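You operate a simulated robot arm through the tools that you are given. There is no shell and no other tool.

Carry out the task below with a simulated robot arm. There is one attempt and no reset: what you move stays moved.

Task
Put things in order on the top of the white table behind the tool trolley. At the end: the silver medium block stands where the wax tin stood; the blue stopper is on the brown flat carton (marked "CAP"); the wax tin is on the black chalk board; the gold sleeve from the top of the white table behind the tool trolley stands where the silver medium block stood; whatever was shut is shut again. Leave all else as you found it, and nothing knocked over. Set down upright: wax tin.

The check looks at the end state, three seconds after you hand in, the way a careful person would. Anything else that was tipped, shoved, dropped, spilled or broken makes it a failure. A push-on lid holds only when it is set on centred and level and pressed home; a screw cap is set on level and turned clockwise until tight.

Robot
A 6-joint arm with a two-finger parallel gripper, fixed in place. Base frame: the origin is at the foot of the arm, x ahead of it, y to its left, z up; the work surface is at about z = 0. Readings come in cm, rad, newtons and seconds.
With the tool pointing down near the work surface it reaches from about 18 to 46 cm from the base axis. Its first joint turns from -1.222 to 1.222 rad. Payload 1.9 kg.
The TCP is the grasp point between the finger pads, 2.3 cm short of the fingertips. In the tool frame z runs along the fingers and y along their closing line. The gripper opens to 9.4 cm. The fingers are 3.8 cm wide and 1 cm thick; the gripper's body (5.4 by 9.6 cm) begins 3.9 cm behind the TCP.
Orientation is told as [roll, pitch, yaw] about the base's x, y, z axes, in that order, counted from this pose: with the fingers straight down and closing along the base's y, the tool's x points along the base's -x, its y along +y and its z along -z.

Tools
- The arm moves only by the tool drive_tool. Its argument "increments" is a list of rows, each a list of 7 numbers: the turn, a rotation vector about the base's x, y, z in rad, then the shift along the base's x, y, z in cm, then the gripper command, from -1 (fully open) to 1 (shut), values between in proportion. In form: [[wx, wy, wz, tx, ty, tz, jaw], ...]. A call has 1 to 20 rows; each row is the pose to reach, as a shift and turn from the pose commanded when the call began. A row lasts 0.2 s, in which the tool goes at most 5 cm and 0.15 rad; a call with a longer step from one row to the next is refused whole, and so is a gripper value outside its range. A pose out of reach is approached as far as the arm can. The call stops where the force on the tool passes 40 N (or 10 N more than at its start, if that is more) or the arm is blocked; 0.2 s more then pass. The fingers move at their own pace (about 10.8 cm/s each) and stop on an object; they squeeze with about 29 N. The grip force told is the motor's: it shows also when the fingers shut on nothing. Time passes only in rows, and 0.2 s behind the last, so rows that repeat a pose let the fingers close. It gives the time, the measured TCP pose, the force on the tool (base axes), the opening and the grip force at its end, in the units of the frame above (readings bear some noise), with the torque about the TCP (base axes, N m) and any sound that the robot's microphone picked up.
- Cameras (640 x 400 px; columns grow to the right, rows downward): "scene" is fixed at [6.87, 33.33, 41.2]; the picture's right is [-0.56, -0.83, 0.00], its down [-0.56, 0.38, -0.73] and it looks along [0.60, -0.41, -0.68] (base axes); focal length 214 px, centre (320, 200). "wrist" rides on the gripper at [8.6, 1.6, -7.4] in the tool frame; the picture's right is [-0.18, 0.98, 0.00], its down [-0.58, -0.11, -0.81] and it looks along [-0.79, -0.15, 0.59] (tool axes); focal length 243 px, centre (320, 200). There is no depth. A picture from a camera that has moved, and an enlarged one, comes with that camera's place and axes in the base frame and with its lens.
- camera(camera): a new picture of that camera. The clock stands still meanwhile.
- enlarge(camera, box): a new picture of the part [left, top, right, bottom] of that camera's present view, enlarged. The clock stands still meanwhile.
- sign_off(): hands the job in; it is judged then, once.

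Places have to be worked out from the pictures, the camera data and where the tool is seen. Open the gripper and draw the arm clear of the work before you hand the job in, unless the task says otherwise.

The tools are called after "Emit:" as name(argument=value, ...) on one line, values as JSON. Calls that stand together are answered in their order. drive_tool: Moves the arm, as the interface text tells. Its arguments: {"type":"object","properties":{"increments":{"type":"array","items":{"type":"array","items":{"type":"number"}}}},"required":["increments"]} The other tools are called the same way: camera (camera) takes a picture; enlarge (camera, box) takes an enlarged picture of a part of a camera's view; sign_off () hands the job in.

At the start:

```text
t: 0.0
position: [26.91, -7.37, 25.6]
tcp_rot: [0.0, 0.0, -0.001]
contact_force: [0.6, 0.7, 0.4]
moment: [-0.01, -0.01, 0.01]
opening: 9.44
gripper_force: 0.0
```

scene: 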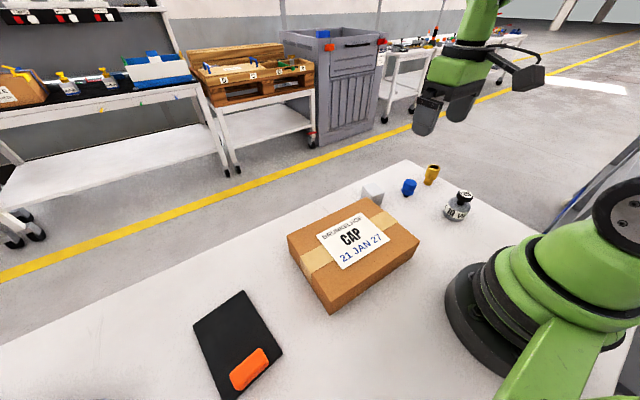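
wrist: 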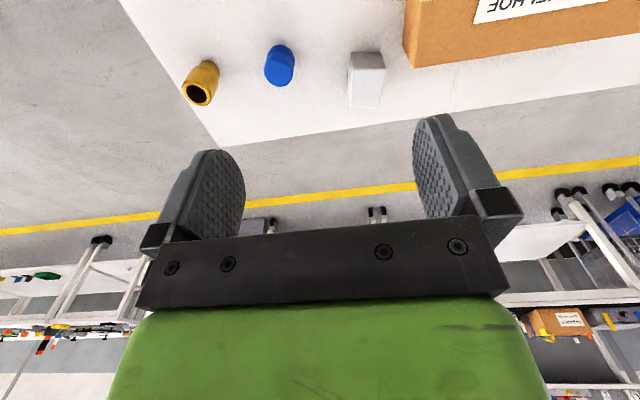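

The scene shows a carton, chalk board with an orange eraser, silver block, blue stopper, gold sleeve and what seems to be the wax tin. I enlarge the views to locate them well.

Emit:
enlarge(camera="scene", box=[340, 140, 500, 240])

Emit:
enlarge(camera="scene", box=[160, 180, 480, 400])

Emit:
enlarge(camera="wrist", box=[160, 0, 480, 200])

```text
4.00 times, centred on (420, 190) of scene
camera zoom: at [6.87, 33.33, 41.2], right [-0.56, -0.83, 0.0], down [-0.56, 0.38, -0.73], along [0.6, -0.41, -0.68], focal length 858 px, centre (-80, 240)
```

zoom: 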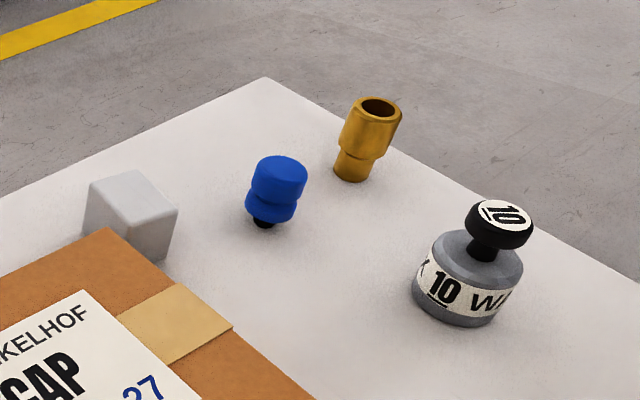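

```text
1.82 times, centred on (320, 290) of scene
camera zoom: at [6.87, 33.33, 41.2], right [-0.56, -0.83, 0.0], down [-0.56, 0.38, -0.73], along [0.6, -0.41, -0.68], focal length 390 px, centre (320, 36)
```

zoom: 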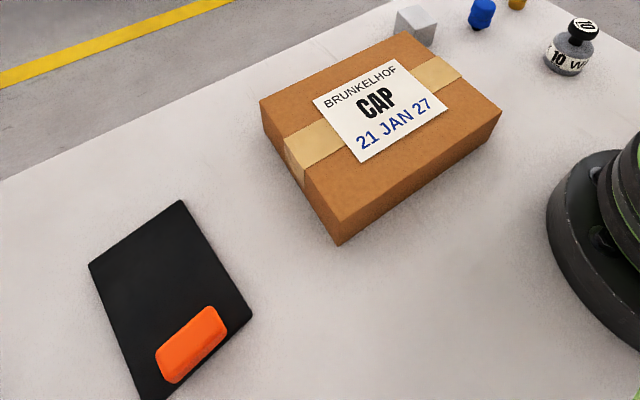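

```text
2.00 times, centred on (320, 100) of wrist
camera zoom: at [18.25, -5.72, 32.98], right [0.18, 0.98, 0.0], down [0.58, -0.11, 0.81], along [0.79, -0.15, -0.59], focal length 485 px, centre (320, 400)
```

zoom: 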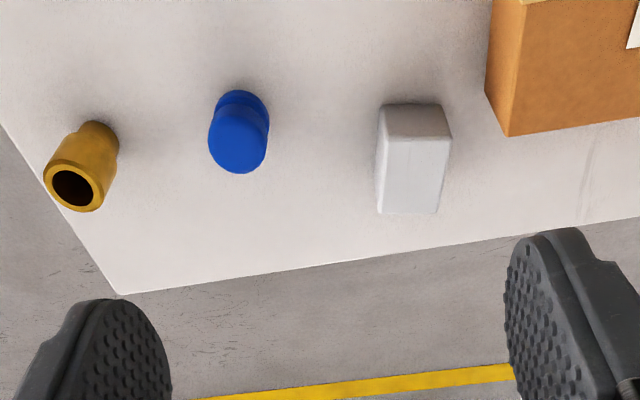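

I want to confirm what the grey object with the black knob is and whether anything else lies on the table, so I enlarge it strongly and look at the rest of the scene.

Emit:
enlarge(camera="scene", box=[430, 180, 486, 230])

Emit:
enlarge(camera="scene", box=[396, 150, 452, 200])

Emit:
enlarge(camera="scene", box=[480, 200, 640, 400])

Emit:
enlarge(camera="scene", box=[0, 0, 320, 200])

```text
8.00 times, centred on (458, 205) of scene
camera zoom: at [6.87, 33.33, 41.2], right [-0.56, -0.83, 0.0], down [-0.56, 0.38, -0.73], along [0.6, -0.41, -0.68], focal length 1716 px, centre (-784, 160)
```

zoom: 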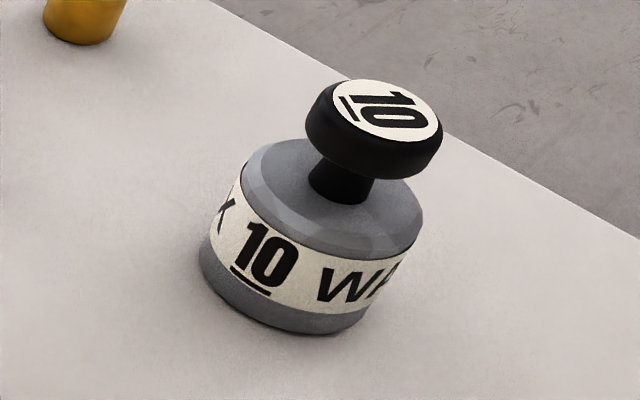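

```text
8.00 times, centred on (424, 175) of scene
camera zoom: at [6.87, 33.33, 41.2], right [-0.56, -0.83, 0.0], down [-0.56, 0.38, -0.73], along [0.6, -0.41, -0.68], focal length 1716 px, centre (-512, 400)
```

zoom: 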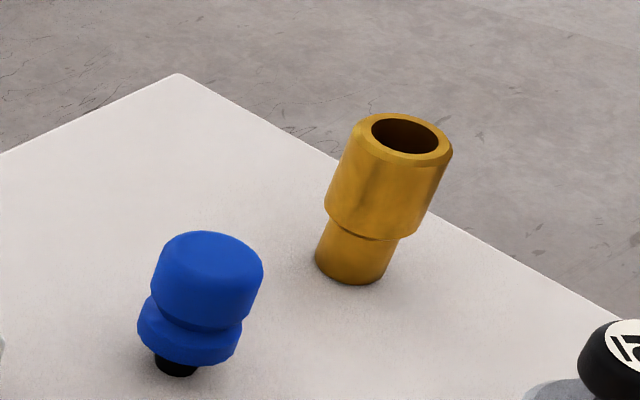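

```text
2.00 times, centred on (560, 300) of scene
camera zoom: at [6.87, 33.33, 41.2], right [-0.56, -0.83, 0.0], down [-0.56, 0.38, -0.73], along [0.6, -0.41, -0.68], focal length 429 px, centre (-160, 0)
```

zoom: 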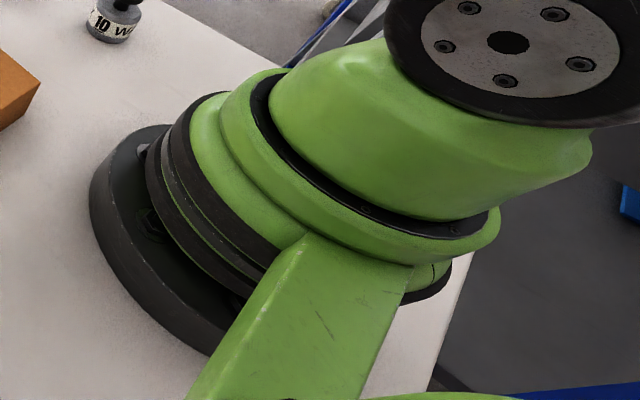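

```text
2.00 times, centred on (160, 100) of scene
camera zoom: at [6.87, 33.33, 41.2], right [-0.56, -0.83, 0.0], down [-0.56, 0.38, -0.73], along [0.6, -0.41, -0.68], focal length 429 px, centre (640, 400)
```

zoom: 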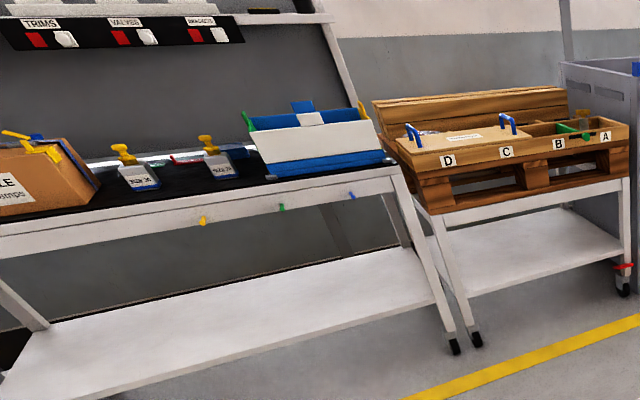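

The grey "WAX 10" object is the wax tin, near (18.6, -17). I move the wrist camera over that corner, tilted somewhat downward, to locate the four small items better.

Emit:
drive_tool(increments=[[0, 0.13, 0, -2.0, -2.0, 0, -1], [0, 0.26, 0, -4.0, -4.0, 0, -1], [0, 0.39, 0, -5.0, -6.0, 0, -1], [0, 0.45, 0, -5.0, -7.0, 0, -1]])

Emit:
camera(camera="wrist")

```text
t: 1.0
position: [21.89, -14.07, 25.54]
tcp_rot: [0.0, 0.449, 0.0]
contact_force: [-0.7, 0.0, -0.7]
moment: [-0.03, 0.04, -0.02]
opening: 9.41
gripper_force: 0.1
```

```text
taken
camera wrist: at [17.45, -12.6, 35.89], right [0.17, 0.98, -0.08], down [0.87, -0.11, 0.47], along [0.46, -0.15, -0.88], focal length 243 px, centre (320, 200)
```

wrist: 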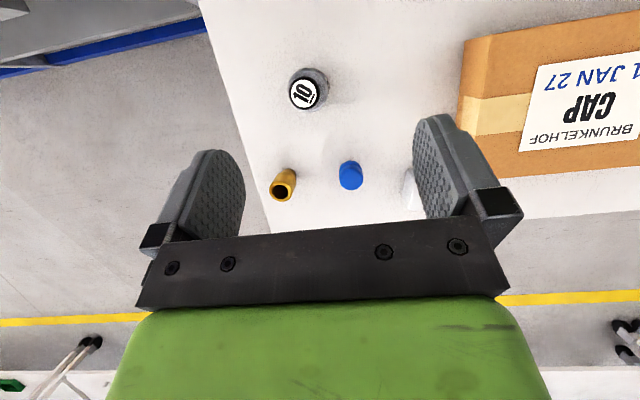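

This near-overhead view shows tin, sleeve, stopper and part of the block. I enlarge for exact pixel positions.

Emit:
enlarge(camera="wrist", box=[250, 50, 410, 150])

Emit:
enlarge(camera="wrist", box=[260, 120, 420, 220])

```text
4.00 times, centred on (330, 100) of wrist
camera zoom: at [17.45, -12.6, 35.89], right [0.17, 0.98, -0.08], down [0.87, -0.11, 0.47], along [0.46, -0.15, -0.88], focal length 970 px, centre (280, 600)
```

zoom: 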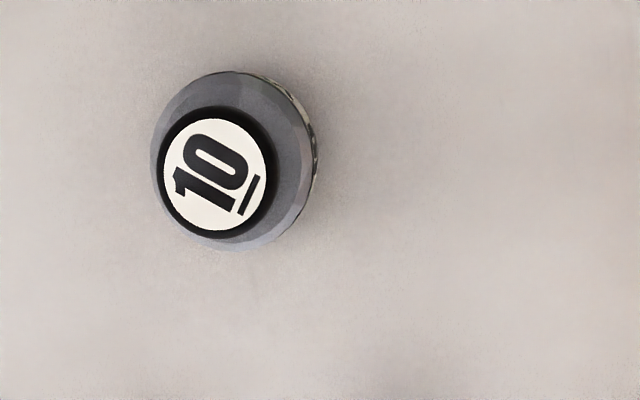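

```text
4.00 times, centred on (340, 170) of wrist
camera zoom: at [17.45, -12.6, 35.89], right [0.17, 0.98, -0.08], down [0.87, -0.11, 0.47], along [0.46, -0.15, -0.88], focal length 970 px, centre (240, 320)
```

zoom: 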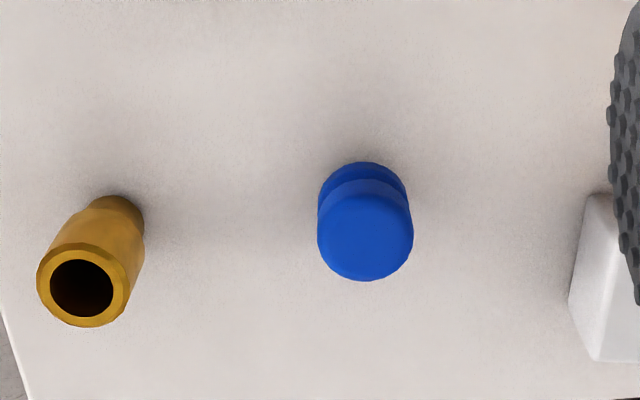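

Tin is about (18.95, -16.95), sleeve about (31.0, -23.1), stopper about (30.8, -12.95). Now I move left to view the block, which a finger hides.

Emit:
drive_tool(increments=[[0, 0, 0, 2, 4, 0, -1], [0, 0, 0, 3, 8, 0, -1], [0, 0, 0, 3, 11, 0, -1]])

Emit:
camera(camera="wrist")

```text
t: 1.8
position: [24.72, -3.26, 25.55]
tcp_rot: [0.0, 0.451, 0.0]
contact_force: [-0.2, -0.1, -0.3]
moment: [0.01, 0.02, 0.02]
opening: 9.4
gripper_force: 0.0
```

```text
taken
camera wrist: at [20.35, -1.54, 35.88], right [0.17, 0.98, -0.08], down [0.87, -0.11, 0.47], along [0.46, -0.15, -0.88], focal length 243 px, centre (320, 200)
```

wrist: 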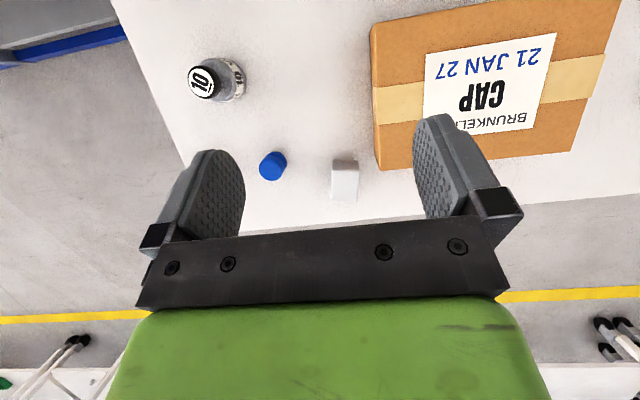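

The block is visible now between the fingers; I enlarge the block and carton edge.

Emit:
enlarge(camera="wrist", box=[300, 140, 396, 200])

Emit:
enlarge(camera="wrist", box=[360, 0, 640, 175])

```text
6.67 times, centred on (348, 170) of wrist
camera zoom: at [20.35, -1.54, 35.88], right [0.17, 0.98, -0.08], down [0.87, -0.11, 0.47], along [0.46, -0.15, -0.88], focal length 1618 px, centre (133, 400)
```

zoom: 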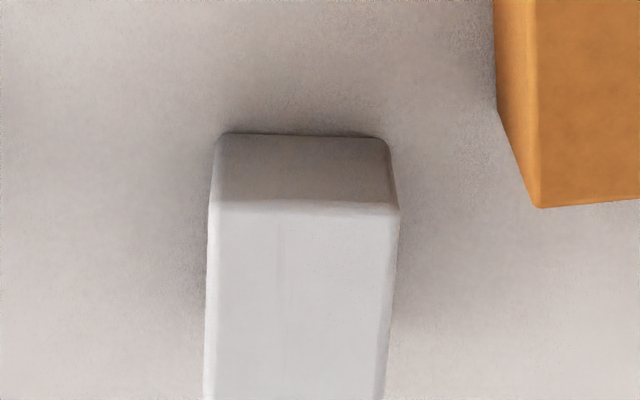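

```text
2.29 times, centred on (500, 88) of wrist
camera zoom: at [20.35, -1.54, 35.88], right [0.17, 0.98, -0.08], down [0.87, -0.11, 0.47], along [0.46, -0.15, -0.88], focal length 555 px, centre (-91, 457)
```

zoom: 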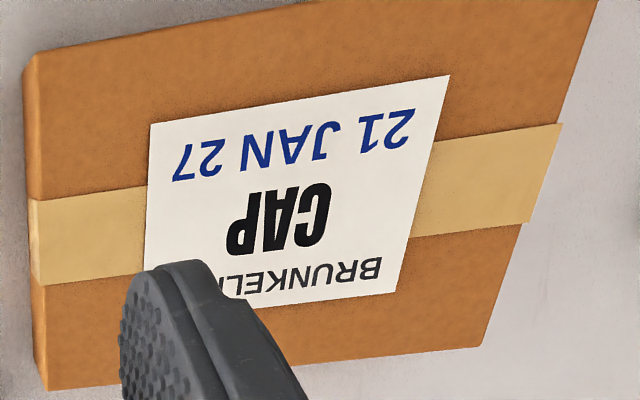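

I need the block's far edge; I enlarge a region a bit lower.

Emit:
enlarge(camera="wrist", box=[300, 155, 396, 215])

Emit:
enlarge(camera="scene", box=[340, 170, 404, 210])

```text
6.67 times, centred on (348, 185) of wrist
camera zoom: at [20.35, -1.54, 35.88], right [0.17, 0.98, -0.08], down [0.87, -0.11, 0.47], along [0.46, -0.15, -0.88], focal length 1618 px, centre (133, 300)
```

zoom: 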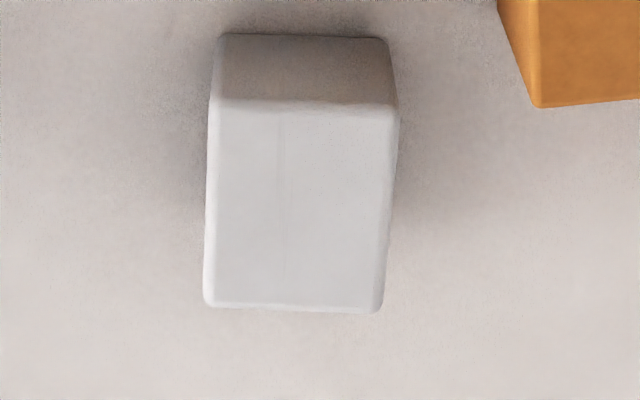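

```text
10.00 times, centred on (372, 190) of scene
camera zoom: at [6.87, 33.33, 41.2], right [-0.56, -0.83, 0.0], down [-0.56, 0.38, -0.73], along [0.6, -0.41, -0.68], focal length 2145 px, centre (-200, 300)
```

zoom: 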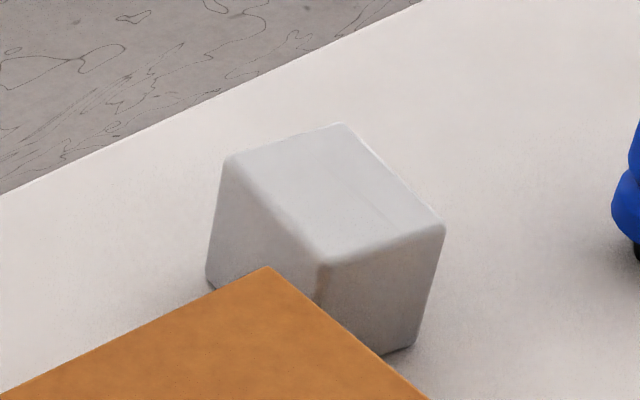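

Block centre about (34.9, -2.9), size ≈3.8×4.7×4.5, turned about -0.17 rad; carton top about z=6. Next I swing left to view the chalk board and orange eraser before carrying the tin there.

Emit:
drive_tool(increments=[[0, 0, 0, -0.5, 4.5, 0, -1], [0, 0, 0, -1, 9, 0, -1], [0, 0, 0, -2, 13.5, 0, -1], [0, 0, 0, -3, 18, 0, -1], [0, 0, 0, -4, 22.5, 0, -1], [0, 0, 0, -5, 27, 0, -1], [0, 0, 0, -5, 31.5, 0, -1], [0, 0, 0, -5, 34.5, 0, -1]])

Emit:
camera(camera="wrist")

Emit:
camera(camera="scene")

```text
t: 3.6
position: [19.77, 31.3, 25.68]
tcp_rot: [-0.002, 0.45, -0.001]
contact_force: [-0.7, -0.3, -0.1]
moment: [0.03, 0.03, 0.02]
opening: 9.38
gripper_force: 0.1
```

```text
taken
camera wrist: at [15.37, 32.86, 36.05], right [0.17, 0.98, -0.08], down [0.87, -0.11, 0.47], along [0.46, -0.15, -0.88], focal length 243 px, centre (320, 200)
```

wrist: 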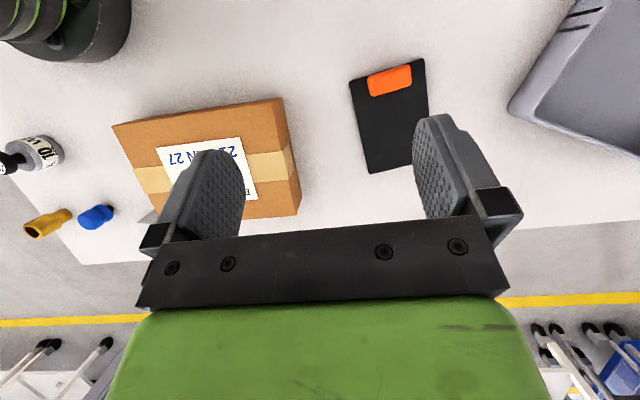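

```text
taken
```

scene: 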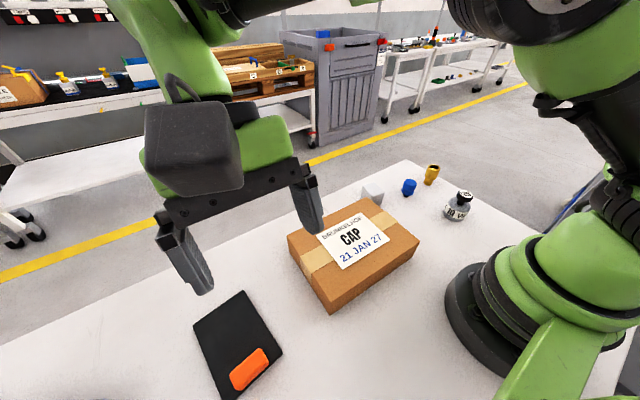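

The board lies between carton and a grey bin on the far left. I enlarge the board to get its corners and the eraser's edge.

Emit:
enlarge(camera="wrist", box=[330, 50, 490, 190])

Emit:
enlarge(camera="scene", box=[120, 60, 340, 220])

```text
2.86 times, centred on (410, 120) of wrist
camera zoom: at [15.37, 32.86, 36.05], right [0.17, 0.98, -0.08], down [0.87, -0.11, 0.47], along [0.46, -0.15, -0.88], focal length 693 px, centre (63, 429)
```

zoom: 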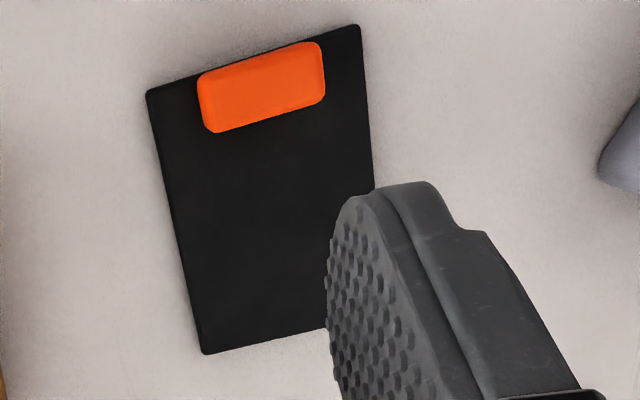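

```text
2.50 times, centred on (230, 140) of scene
camera zoom: at [6.87, 33.33, 41.2], right [-0.56, -0.83, 0.0], down [-0.56, 0.38, -0.73], along [0.6, -0.41, -0.68], focal length 536 px, centre (545, 350)
```

zoom: 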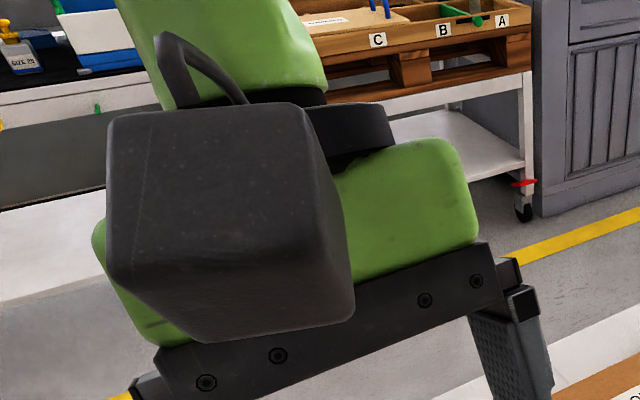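

Board runs from about (17, 33.7) to (30.2, 35.4), 9.4 cm wide, with the eraser taking its near 2.5 cm; I'll set the tin near (23.0, 38.45). Now I level the tool and go above the tin.

Emit:
drive_tool(increments=[[0, -0.1, 0, 1, -4.8, 0, -1], [0, -0.2, 0, 2, -9.4, 0, -1], [0, -0.3, 0, 3, -14, 0, -1], [0, -0.4, 0, 4, -18.5, 0, -1], [0, -0.45, 0, 4.5, -23, 0, -1], [0, -0.45, 0, 4.5, -27.8, 0, -1], [0, -0.45, 0, 4, -32.5, 0, -1], [0, -0.45, 0, 3, -37, 0, -1], [0, -0.45, 0, 1.5, -41.5, 0, -1], [0, -0.45, 0, 0, -45.5, -2, -1], [0, -0.45, 0, -0.96, -48.08, -5, -1], [0, -0.45, 0, -0.96, -48.08, -9.6, -1], [0, -0.45, 0, -0.96, -48.08, -9.6, -1]])

Emit:
camera(camera="scene")

Emit:
camera(camera="wrist")

```text
t: 6.4
position: [18.59, -16.89, 15.92]
tcp_rot: [0.0, 0.0, -0.001]
contact_force: [0.0, -0.2, -0.5]
moment: [0.0, 0.0, -0.03]
opening: 9.38
gripper_force: 0.1
```

```text
taken
```

scene: 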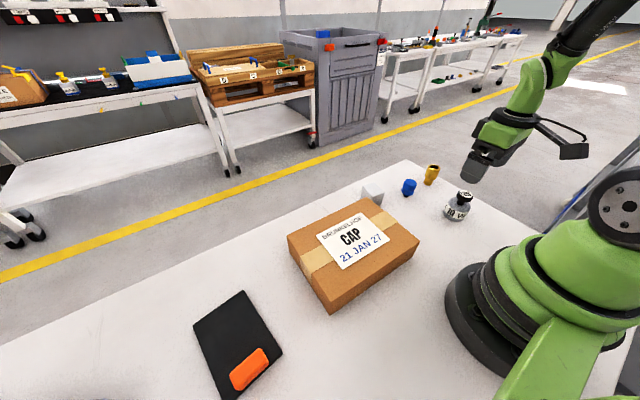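

```text
taken
camera wrist: at [10.16, -15.25, 23.35], right [0.18, 0.98, 0.0], down [0.58, -0.11, 0.81], along [0.79, -0.15, -0.59], focal length 243 px, centre (320, 200)
```

wrist: 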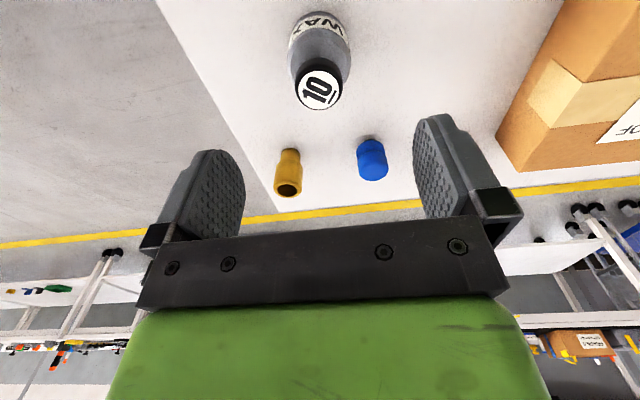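

The tool is above the tin. I enlarge the wrist view to refine the tin's centre relative to the tool.

Emit:
enlarge(camera="wrist", box=[260, 0, 388, 120])

Emit:
enlarge(camera="scene", box=[420, 120, 520, 230])

```text
3.33 times, centred on (324, 60) of wrist
camera zoom: at [10.16, -15.25, 23.35], right [0.18, 0.98, 0.0], down [0.58, -0.11, 0.81], along [0.79, -0.15, -0.59], focal length 809 px, centre (307, 667)
```

zoom: 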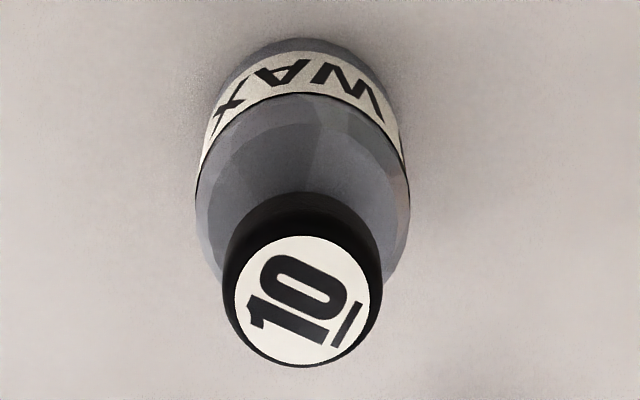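

```text
3.64 times, centred on (470, 175) of scene
camera zoom: at [6.87, 33.33, 41.2], right [-0.56, -0.83, 0.0], down [-0.56, 0.38, -0.73], along [0.6, -0.41, -0.68], focal length 780 px, centre (-226, 291)
```

zoom: 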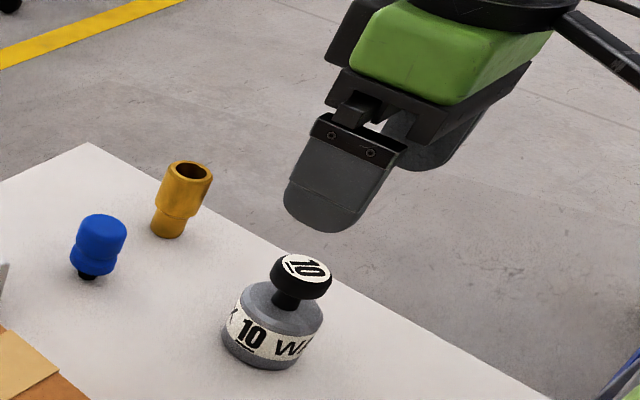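

Tin centre refined to about (18.95, -16.95), knob top ≈ 7.5, body ≈5.1 wide. I descend so the fingertips straddle the body with the palm just above the knob.

Emit:
drive_tool(increments=[[0, 0, 0, 0, 0, -4, -1], [0, 0, 0, 0, 0, -8, -1], [0, 0, 0, 0, 0, -10, -1], [0, 0, 0, 0, 0, -11, -1], [0, 0, 0, 0, 0, -11.8, -1], [0, 0, 0, 0, 0, -11.8, -1]])

Emit:
enlarge(camera="scene", box=[400, 130, 540, 240])

Emit:
camera(camera="wrist")

```text
t: 7.8
position: [18.84, -16.9, 4.07]
tcp_rot: [-0.001, -0.002, 0.001]
contact_force: [0.3, -0.3, -0.1]
moment: [0.06, 0.02, -0.01]
opening: 9.39
gripper_force: 0.0
```

```text
3.64 times, centred on (470, 185) of scene
camera zoom: at [6.87, 33.33, 41.2], right [-0.56, -0.83, 0.0], down [-0.56, 0.38, -0.73], along [0.6, -0.41, -0.68], focal length 780 px, centre (-226, 254)
```

zoom: 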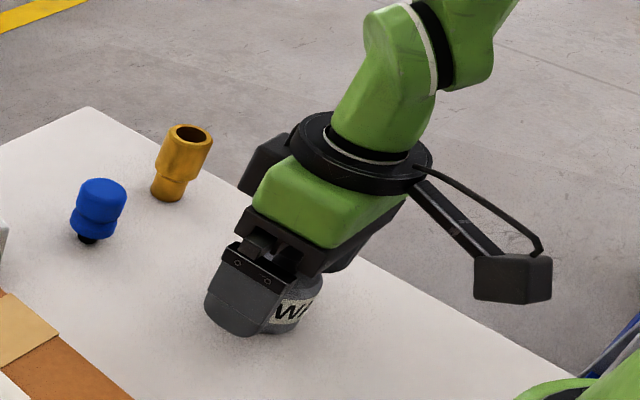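

```text
taken
camera wrist: at [10.25, -15.24, 11.47], right [0.18, 0.98, 0.0], down [0.58, -0.11, 0.81], along [0.79, -0.15, -0.59], focal length 243 px, centre (320, 200)
```

wrist: 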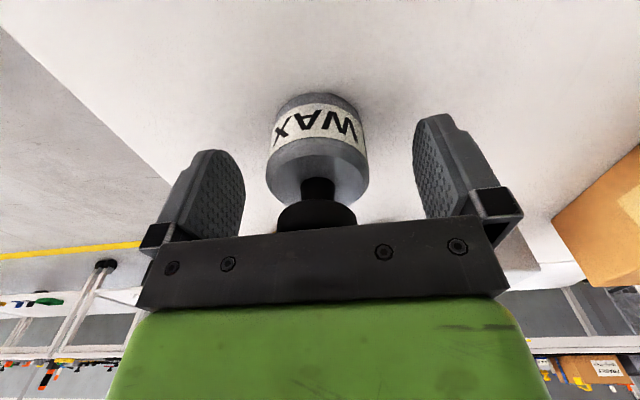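

The tin sits centred between the fingers, no contact force, knob clear of the palm. I close the gripper.

Emit:
drive_tool(increments=[[0, 0, 0, 0, 0, 0, 1], [0, 0, 0, 0, 0, 0, 1], [0, 0, 0, 0, 0, 0, 1], [0, 0, 0, 0, 0, 0, 1]])

Emit:
camera(camera="wrist")

```text
t: 8.8
position: [18.89, -16.83, 4.16]
tcp_rot: [-0.001, -0.001, 0.001]
contact_force: [1.5, 0.1, 1.9]
moment: [0.02, -0.03, 0.02]
opening: 4.96
gripper_force: 29.2
```

```text
taken
camera wrist: at [10.25, -15.24, 11.49], right [0.18, 0.98, 0.0], down [0.58, -0.11, 0.81], along [0.79, -0.15, -0.59], focal length 243 px, centre (320, 200)
```

wrist: 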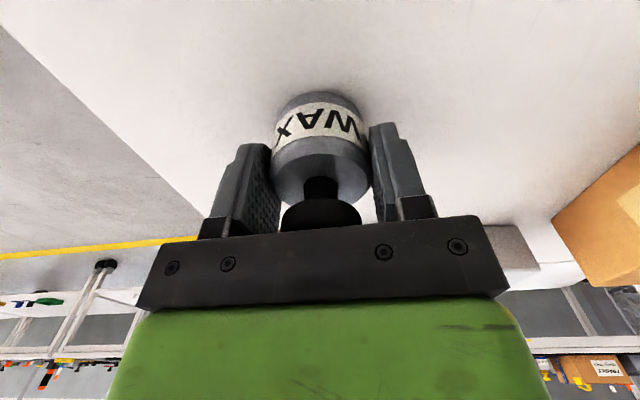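

Fingers hold the body at 4.96 cm with full grip. I lift gently and check.

Emit:
drive_tool(increments=[[0, 0, 0, 0, 0, 0.5, 1], [0, 0, 0, 0, 0, 1.5, 1], [0, 0, 0, 0, 0, 3, 1], [0, 0, 0, 0, 0, 5, 1]])

Emit:
camera(camera="wrist")

Emit:
enlarge(camera="scene", box=[400, 110, 540, 240])

```text
t: 9.8
position: [18.85, -16.79, 9.23]
tcp_rot: [0.001, 0.0, 0.0]
contact_force: [0.3, 0.9, -2.5]
moment: [0.02, 0.01, 0.0]
opening: 3.29
gripper_force: 28.8
```

```text
taken
camera wrist: at [10.28, -15.23, 16.63], right [0.18, 0.98, 0.0], down [0.58, -0.11, 0.81], along [0.79, -0.15, -0.59], focal length 243 px, centre (320, 200)
```

wrist: 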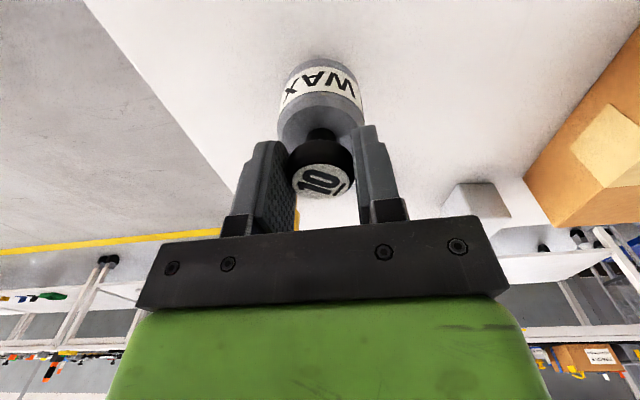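

```text
3.08 times, centred on (470, 175) of scene
camera zoom: at [6.87, 33.33, 41.2], right [-0.56, -0.83, 0.0], down [-0.56, 0.38, -0.73], along [0.6, -0.41, -0.68], focal length 660 px, centre (-142, 277)
```

zoom: 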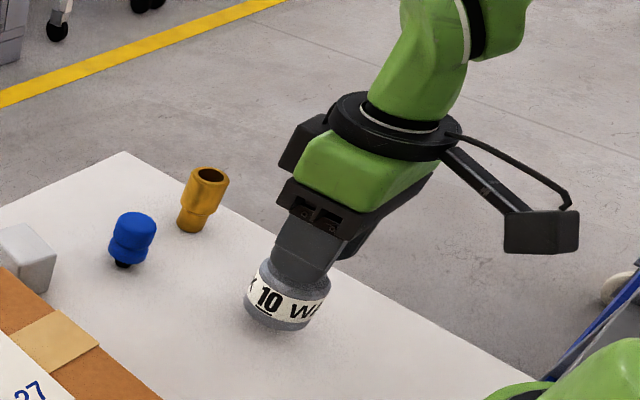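

The fingers slid off the smooth body and are now clamped on the knob (opening 3.29), with the tin hanging about 1.5 cm above the table. I hold still briefly, then look closely to verify it's upright and stable.

Emit:
drive_tool(increments=[[0, 0, 0, 0, 0, 0, 1], [0, 0, 0, 0, 0, 0, 1], [0, 0, 0, 0, 0, 0, 1]])

Emit:
enlarge(camera="wrist", box=[240, 40, 400, 240])

Emit:
enlarge(camera="scene", box=[435, 150, 495, 210])

```text
t: 10.6
position: [18.92, -16.83, 9.24]
tcp_rot: [0.0, 0.0, 0.0]
contact_force: [-0.3, 0.0, -2.8]
moment: [0.03, 0.03, -0.01]
opening: 3.3
gripper_force: 29.1
```

```text
2.00 times, centred on (320, 140) of wrist
camera zoom: at [10.3, -15.24, 16.61], right [0.18, 0.98, 0.0], down [0.58, -0.11, 0.81], along [0.79, -0.15, -0.59], focal length 485 px, centre (320, 320)
```

zoom: 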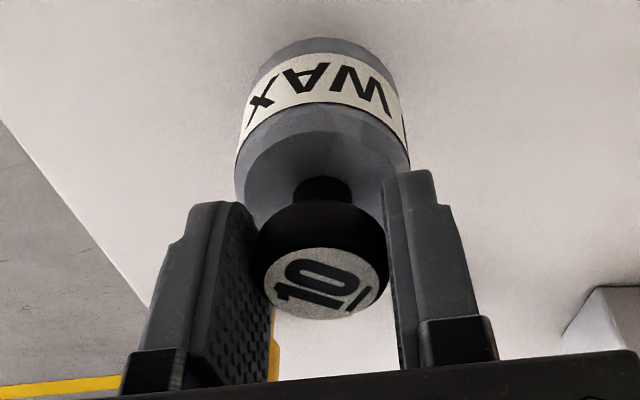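

```text
6.67 times, centred on (465, 180) of scene
camera zoom: at [6.87, 33.33, 41.2], right [-0.56, -0.83, 0.0], down [-0.56, 0.38, -0.73], along [0.6, -0.41, -0.68], focal length 1430 px, centre (-647, 333)
```

zoom: 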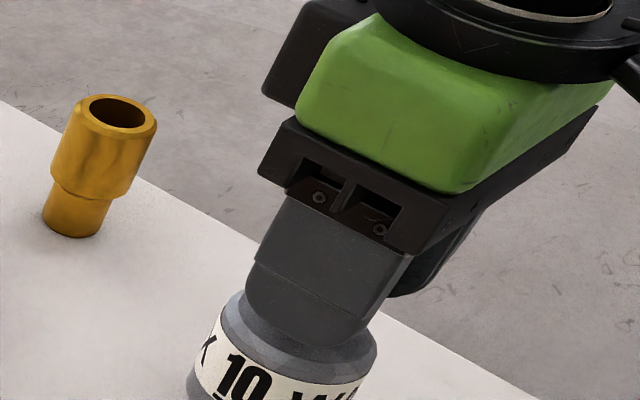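

The tin hangs steadily (about 2.8 N). I raise it and carry it smoothly over the carton to above the board spot (23.0, 38.45).

Emit:
drive_tool(increments=[[0, 0, 0, 0, 0, 2, 1], [0, 0, 0, 0, 0, 5, 1], [0, 0, 0, 0.5, 1, 8.8, 1], [0, 0, 0, 2.5, 4, 8.8, 1], [0, 0, 0, 4.5, 7.4, 8.8, 1], [0, 0, 0, 6.3, 11, 8.8, 1], [0, 0, 0, 7.5, 14.8, 8.8, 1], [0, 0, 0, 8.3, 18.7, 8.8, 1], [0, 0, 0, 8.8, 22.6, 8.8, 1], [0, 0, 0, 9.0, 26.5, 8.8, 1], [0, 0, 0, 9.0, 30.4, 8.8, 1], [0, 0, 0, 8.8, 34.3, 8.8, 1], [0, 0, 0, 8.3, 38.2, 8.8, 1], [0, 0, 0, 7.6, 42, 8.8, 1], [0, 0, 0, 6.8, 45.8, 8.8, 1], [0, 0, 0, 6.0, 49.5, 8.8, 1], [0, 0, 0, 5.2, 52.6, 8.8, 1], [0, 0, 0, 4.5, 54.6, 8.8, 1], [0, 0, 0, 4.05, 55.4, 8.8, 1], [0, 0, 0, 4.05, 55.4, 8.8, 1]])

Emit:
camera(camera="scene")

Emit:
camera(camera="wrist")

```text
t: 14.8
position: [22.84, 38.48, 17.92]
tcp_rot: [0.0, 0.0, 0.001]
contact_force: [0.8, -0.2, -2.3]
moment: [0.01, 0.04, 0.02]
opening: 3.27
gripper_force: 29.2
```

```text
taken
```

scene: 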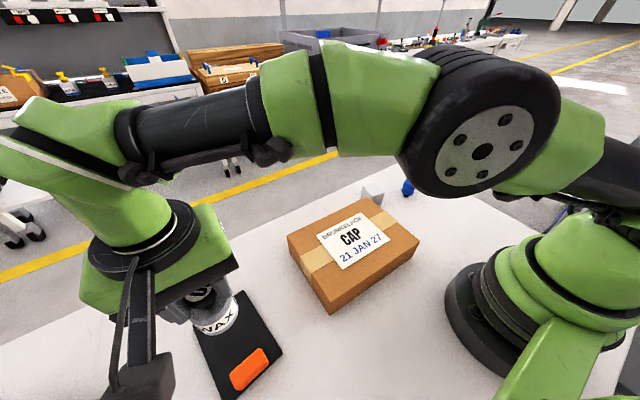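

```text
taken
camera wrist: at [14.31, 40.09, 25.3], right [0.18, 0.98, 0.0], down [0.58, -0.11, 0.81], along [0.79, -0.15, -0.59], focal length 243 px, centre (320, 200)
```

wrist: 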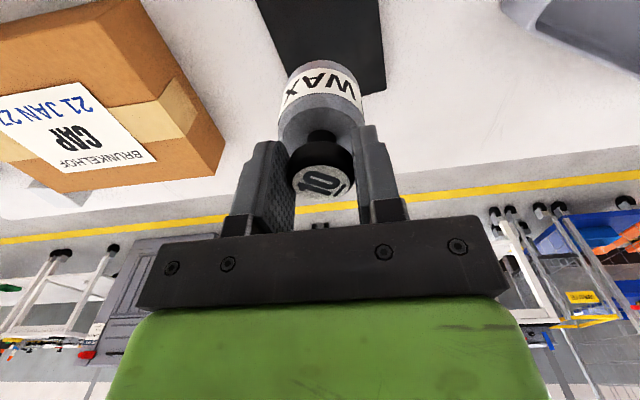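

The tin is above the board as planned. I lower it to a little above the board, then check.

Emit:
drive_tool(increments=[[0, 0, 0, 0, 0, -2, 1], [0, 0, 0, 0, 0, -4.5, 1], [0, 0, 0, 0, 0, -7, 1], [0, 0, 0, 0, 0, -8.5, 1], [0, 0, 0, 0, 0, -8.5, 1]])

Emit:
camera(camera="scene")

Emit:
camera(camera="wrist")

```text
t: 16.0
position: [23.06, 38.41, 9.39]
tcp_rot: [0.002, 0.0, 0.0]
contact_force: [0.3, 0.9, -2.8]
moment: [-0.01, 0.0, 0.03]
opening: 3.28
gripper_force: 29.6
```

```text
taken
```

scene: 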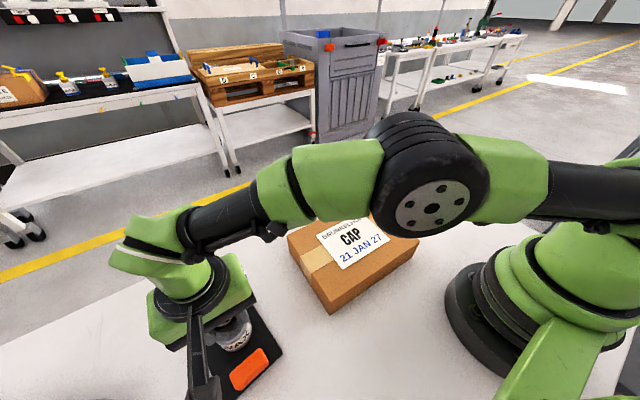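

```text
taken
camera wrist: at [14.37, 40.03, 16.8], right [0.18, 0.98, 0.0], down [0.58, -0.11, 0.81], along [0.79, -0.15, -0.59], focal length 243 px, centre (320, 200)
```

wrist: 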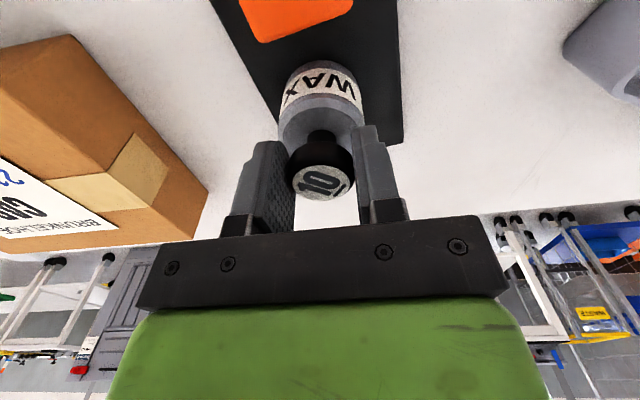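

The tin is just over the board, clear of the eraser. I lower in small steps watching the force.

Emit:
drive_tool(increments=[[0, 0, 0, 0, 0, -0.2, 1], [0, 0, 0, 0, 0, -0.4, 1], [0, 0, 0, 0, 0, -0.6, 1], [0, 0, 0, 0, 0, -0.8, 1], [0, 0, 0, 0, 0, -0.8, 1]])

Emit:
enlarge(camera="wrist", box=[240, 0, 440, 200])

Emit:
enlarge(camera="scene", box=[140, 240, 340, 400])

```text
t: 17.2
position: [22.85, 38.52, 8.71]
tcp_rot: [0.001, -0.001, 0.001]
contact_force: [0.3, -0.6, -2.6]
moment: [-0.01, -0.02, -0.01]
opening: 3.31
gripper_force: 29.0
```

```text
2.00 times, centred on (340, 100) of wrist
camera zoom: at [14.33, 40.12, 16.06], right [0.18, 0.98, 0.0], down [0.58, -0.11, 0.81], along [0.79, -0.15, -0.59], focal length 485 px, centre (280, 400)
```

zoom: 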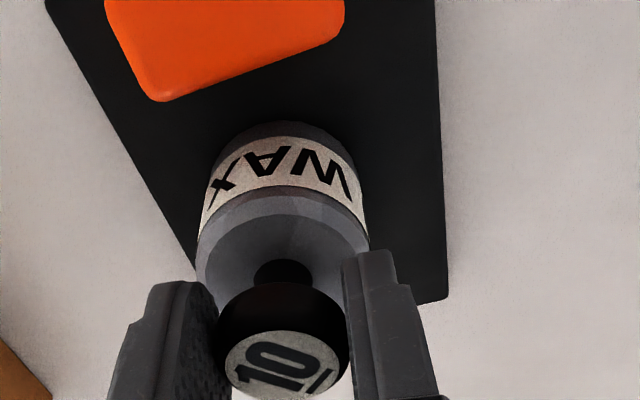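

```text
2.50 times, centred on (240, 320) of scene
camera zoom: at [6.87, 33.33, 41.2], right [-0.56, -0.83, 0.0], down [-0.56, 0.38, -0.73], along [0.6, -0.41, -0.68], focal length 536 px, centre (520, -100)
```

zoom: 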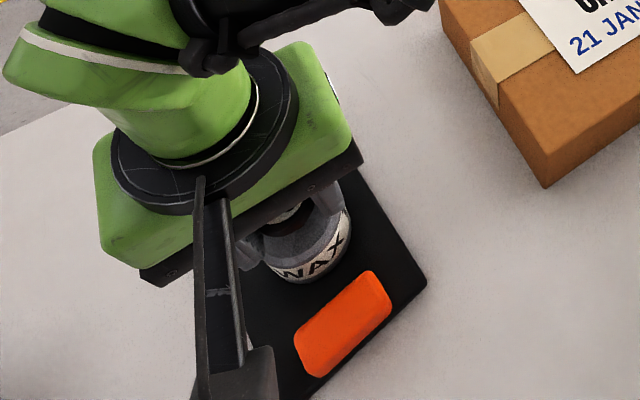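

Still hanging free (-2.6 N). I continue down in small steps.

Emit:
drive_tool(increments=[[0, 0, 0, 0, 0, -0.15, 1], [0, 0, 0, 0, 0, -0.3, 1], [0, 0, 0, 0, 0, -0.3, 1]])

Emit:
drive_tool(increments=[[0, 0, 0, 0, 0, -0.15, 1], [0, 0, 0, 0, 0, -0.15, 1]])

```text
t: 18.0
position: [22.85, 38.62, 8.56]
tcp_rot: [0.004, -0.002, 0.0]
contact_force: [-2.4, -1.0, 20.5]
moment: [-0.05, 0.09, -0.03]
opening: 3.28
gripper_force: 29.5
```

```text
t: 18.6
position: [22.9, 38.48, 8.45]
tcp_rot: [0.002, -0.004, 0.0]
contact_force: [2.9, -0.6, 25.4]
moment: [-0.03, -0.26, -0.03]
opening: 3.27
gripper_force: 29.1
```

The tin touches the board. I relieve the press force, open the gripper, and rise straight up.

Emit:
drive_tool(increments=[[0, 0, 0, 0, 0, 0.2, 1], [0, 0, 0, 0, 0, 0.2, 1]])

Emit:
drive_tool(increments=[[0, 0, 0, 0, 0, 0, 0], [0, 0, 0, 0, 0, 0, -0.4], [0, 0, 0, 0, 0, 0, -0.4], [0, 0, 0, 0, 0, 1.5, -0.4], [0, 0, 0, 0, 0, 4, -0.4], [0, 0, 0, 0, 0, 8, -1]])

Emit:
camera(camera="wrist")

Emit:
camera(camera="scene")

```text
t: 19.2
position: [22.84, 38.38, 8.37]
tcp_rot: [-0.002, 0.003, -0.001]
contact_force: [-0.6, 0.1, -2.4]
moment: [0.06, -0.02, 0.01]
opening: 3.3
gripper_force: 29.1
```

```text
t: 20.6
position: [23.01, 38.35, 16.68]
tcp_rot: [0.0, -0.001, -0.001]
contact_force: [0.0, 0.1, -0.4]
moment: [0.0, -0.02, 0.03]
opening: 9.4
gripper_force: 0.0
```

```text
taken
camera wrist: at [14.43, 39.98, 24.02], right [0.18, 0.98, 0.0], down [0.58, -0.11, 0.81], along [0.79, -0.15, -0.59], focal length 243 px, centre (320, 200)
```

wrist: 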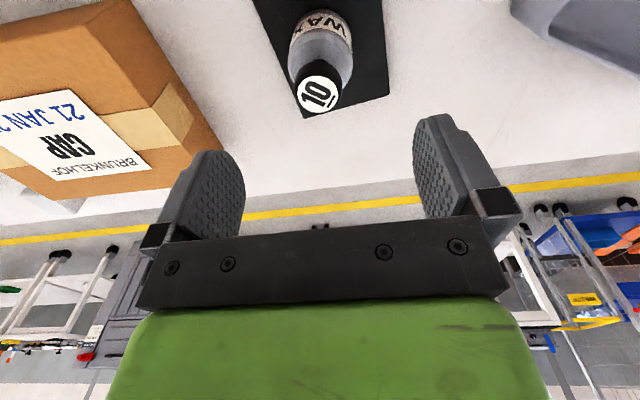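

```text
taken
```

scene: 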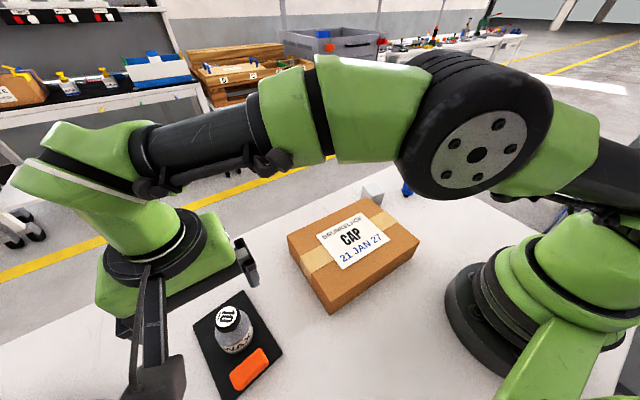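

The tin stands upright on the board. Now I go above the silver block at (34.9, -2.9), turning the tool -0.17 rad to match its faces.

Emit:
drive_tool(increments=[[0, 0, 0, 1.5, -4, 1, -1], [0, 0, 0, 3, -8.2, 2, -1], [0, 0, 0, 4.8, -12.3, 2, -1], [0, 0, 0, 6.3, -16.5, 2, -1], [0, 0, 0, 7.7, -20.8, 2, -1], [0, 0, -0.05, 9, -25, 2, -1], [0, 0, -0.1, 10.2, -29.3, 2, -1], [0, 0, -0.15, 11.1, -33.6, 2, -1], [0, 0, -0.17, 11.7, -38, 1, -1], [0, 0, -0.17, 11.9, -41.37, -1, -1], [0, 0, -0.17, 11.9, -41.37, -4, -1], [0, 0, -0.17, 11.9, -41.37, -4, -1]])

Emit:
camera(camera="wrist")

Emit:
camera(camera="scene")

```text
t: 23.2
position: [34.69, -2.86, 12.51]
tcp_rot: [0.0, -0.001, -0.168]
contact_force: [-0.2, 0.0, 0.5]
moment: [-0.01, 0.03, -0.04]
opening: 9.41
gripper_force: 0.1
```

```text
taken
camera wrist: at [26.56, 0.24, 19.86], right [0.35, 0.94, 0.0], down [0.55, -0.21, 0.81], along [0.76, -0.28, -0.59], focal length 243 px, centre (320, 200)
```

wrist: 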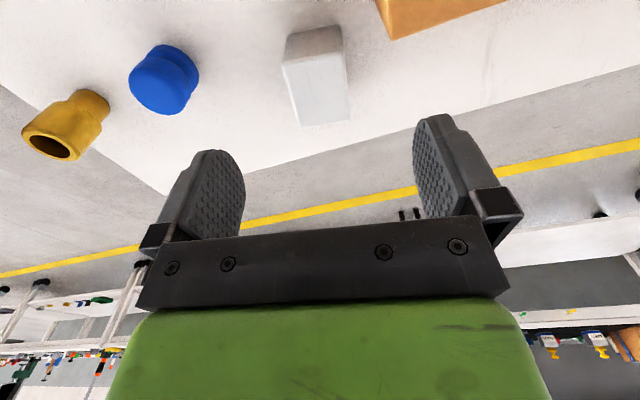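

```text
taken
```

scene: 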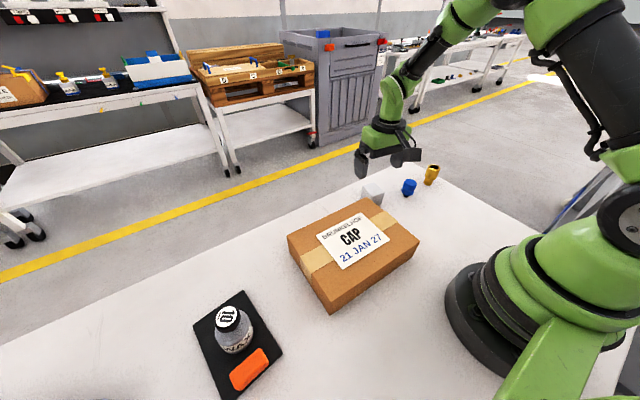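

The tin looks fine on the board. I enlarge the wrist view to verify alignment with the block.

Emit:
enlarge(camera="wrist", box=[240, 0, 400, 140])

Emit:
enlarge(camera="scene", box=[330, 110, 450, 220])

```text
2.86 times, centred on (320, 70) of wrist
camera zoom: at [26.56, 0.24, 19.86], right [0.35, 0.94, 0.0], down [0.55, -0.21, 0.81], along [0.76, -0.28, -0.59], focal length 693 px, centre (320, 571)
```

zoom: 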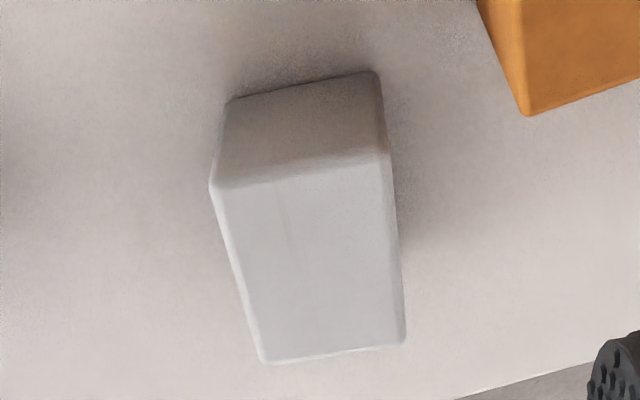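

```text
3.64 times, centred on (390, 165) of scene
camera zoom: at [6.87, 33.33, 41.2], right [-0.56, -0.83, 0.0], down [-0.56, 0.38, -0.73], along [0.6, -0.41, -0.68], focal length 780 px, centre (66, 327)
```

zoom: 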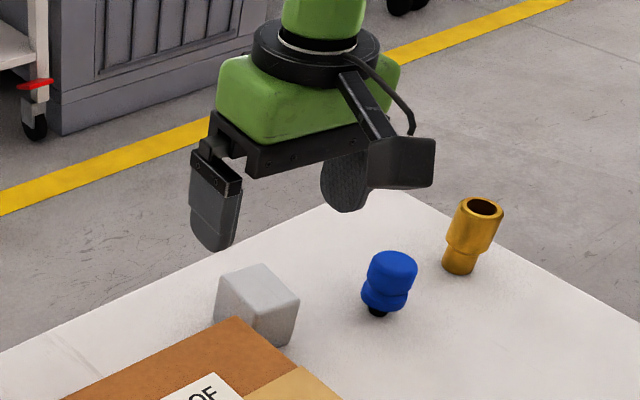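

Alignment matches: block centre (34.95, -2.9), yaw ≈ -0.175. I descend with a partly opened gripper (7 cm) to stay clear of the carton.

Emit:
drive_tool(increments=[[0, 0, 0, 0.05, 0, -3, -0.49], [0, 0, 0, 0.05, 0, -6, -0.49], [0, 0, 0, 0.05, 0, -8, -0.49], [0, 0, 0, 0.05, 0, -9.45, -0.49], [0, 0, 0, 0.05, 0, -9.45, -0.49]])

Emit:
camera(camera="wrist")

Emit:
enlarge(camera="scene", box=[310, 120, 450, 240])

```text
t: 24.4
position: [34.77, -2.74, 3.05]
tcp_rot: [0.001, -0.004, -0.168]
contact_force: [0.1, 1.0, -1.4]
moment: [0.0, 0.0, 0.0]
opening: 7.02
gripper_force: 0.0
```

```text
taken
camera wrist: at [26.67, 0.32, 10.34], right [0.35, 0.94, 0.0], down [0.55, -0.21, 0.81], along [0.76, -0.28, -0.59], focal length 243 px, centre (320, 200)
```

wrist: 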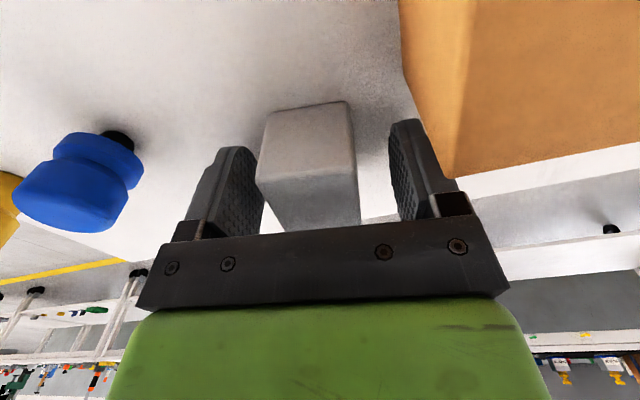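

```text
3.33 times, centred on (380, 180) of scene
camera zoom: at [6.87, 33.33, 41.2], right [-0.56, -0.83, 0.0], down [-0.56, 0.38, -0.73], along [0.6, -0.41, -0.68], focal length 715 px, centre (120, 267)
```

zoom: 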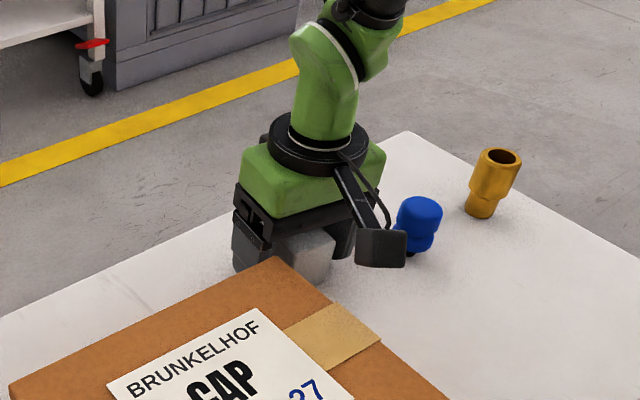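

The block sits between the fingers, clear of the carton. I close on it.

Emit:
drive_tool(increments=[[0, 0, 0, 0, 0, 0, 0], [0, 0, 0, 0, 0, 0, 1], [0, 0, 0, 0, 0, 0, 1], [0, 0, 0, 0, 0, 0, 1]])

Emit:
drive_tool(increments=[[0, 0, 0, 0, 0, 0.5, 1], [0, 0, 0, 0, 0, 1.5, 1], [0, 0, 0, 0, 0, 3, 1], [0, 0, 0, 0, 0, 3, 1]])

Emit:
camera(camera="wrist")

```text
t: 25.4
position: [34.88, -2.69, 3.01]
tcp_rot: [-0.001, 0.0, -0.171]
contact_force: [-0.5, 0.6, 1.5]
moment: [-0.02, -0.05, 0.04]
opening: 3.99
gripper_force: 29.3
```

```text
t: 26.4
position: [34.94, -2.83, 6.1]
tcp_rot: [0.0, 0.0, -0.17]
contact_force: [0.0, -0.5, -2.1]
moment: [0.04, 0.04, 0.02]
opening: 3.98
gripper_force: 28.7
```

```text
taken
camera wrist: at [26.71, 0.2, 13.43], right [0.35, 0.94, 0.0], down [0.55, -0.21, 0.81], along [0.76, -0.28, -0.59], focal length 243 px, centre (320, 200)
```

wrist: 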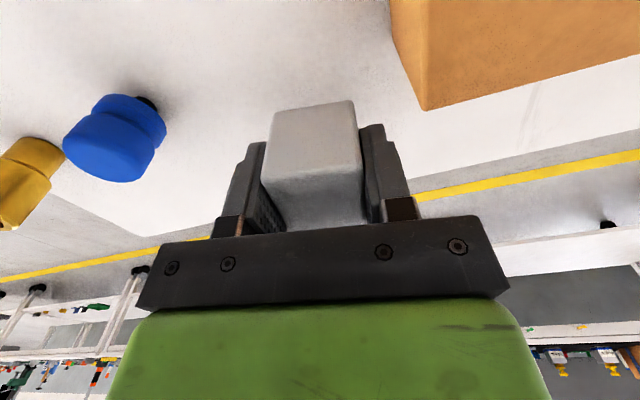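

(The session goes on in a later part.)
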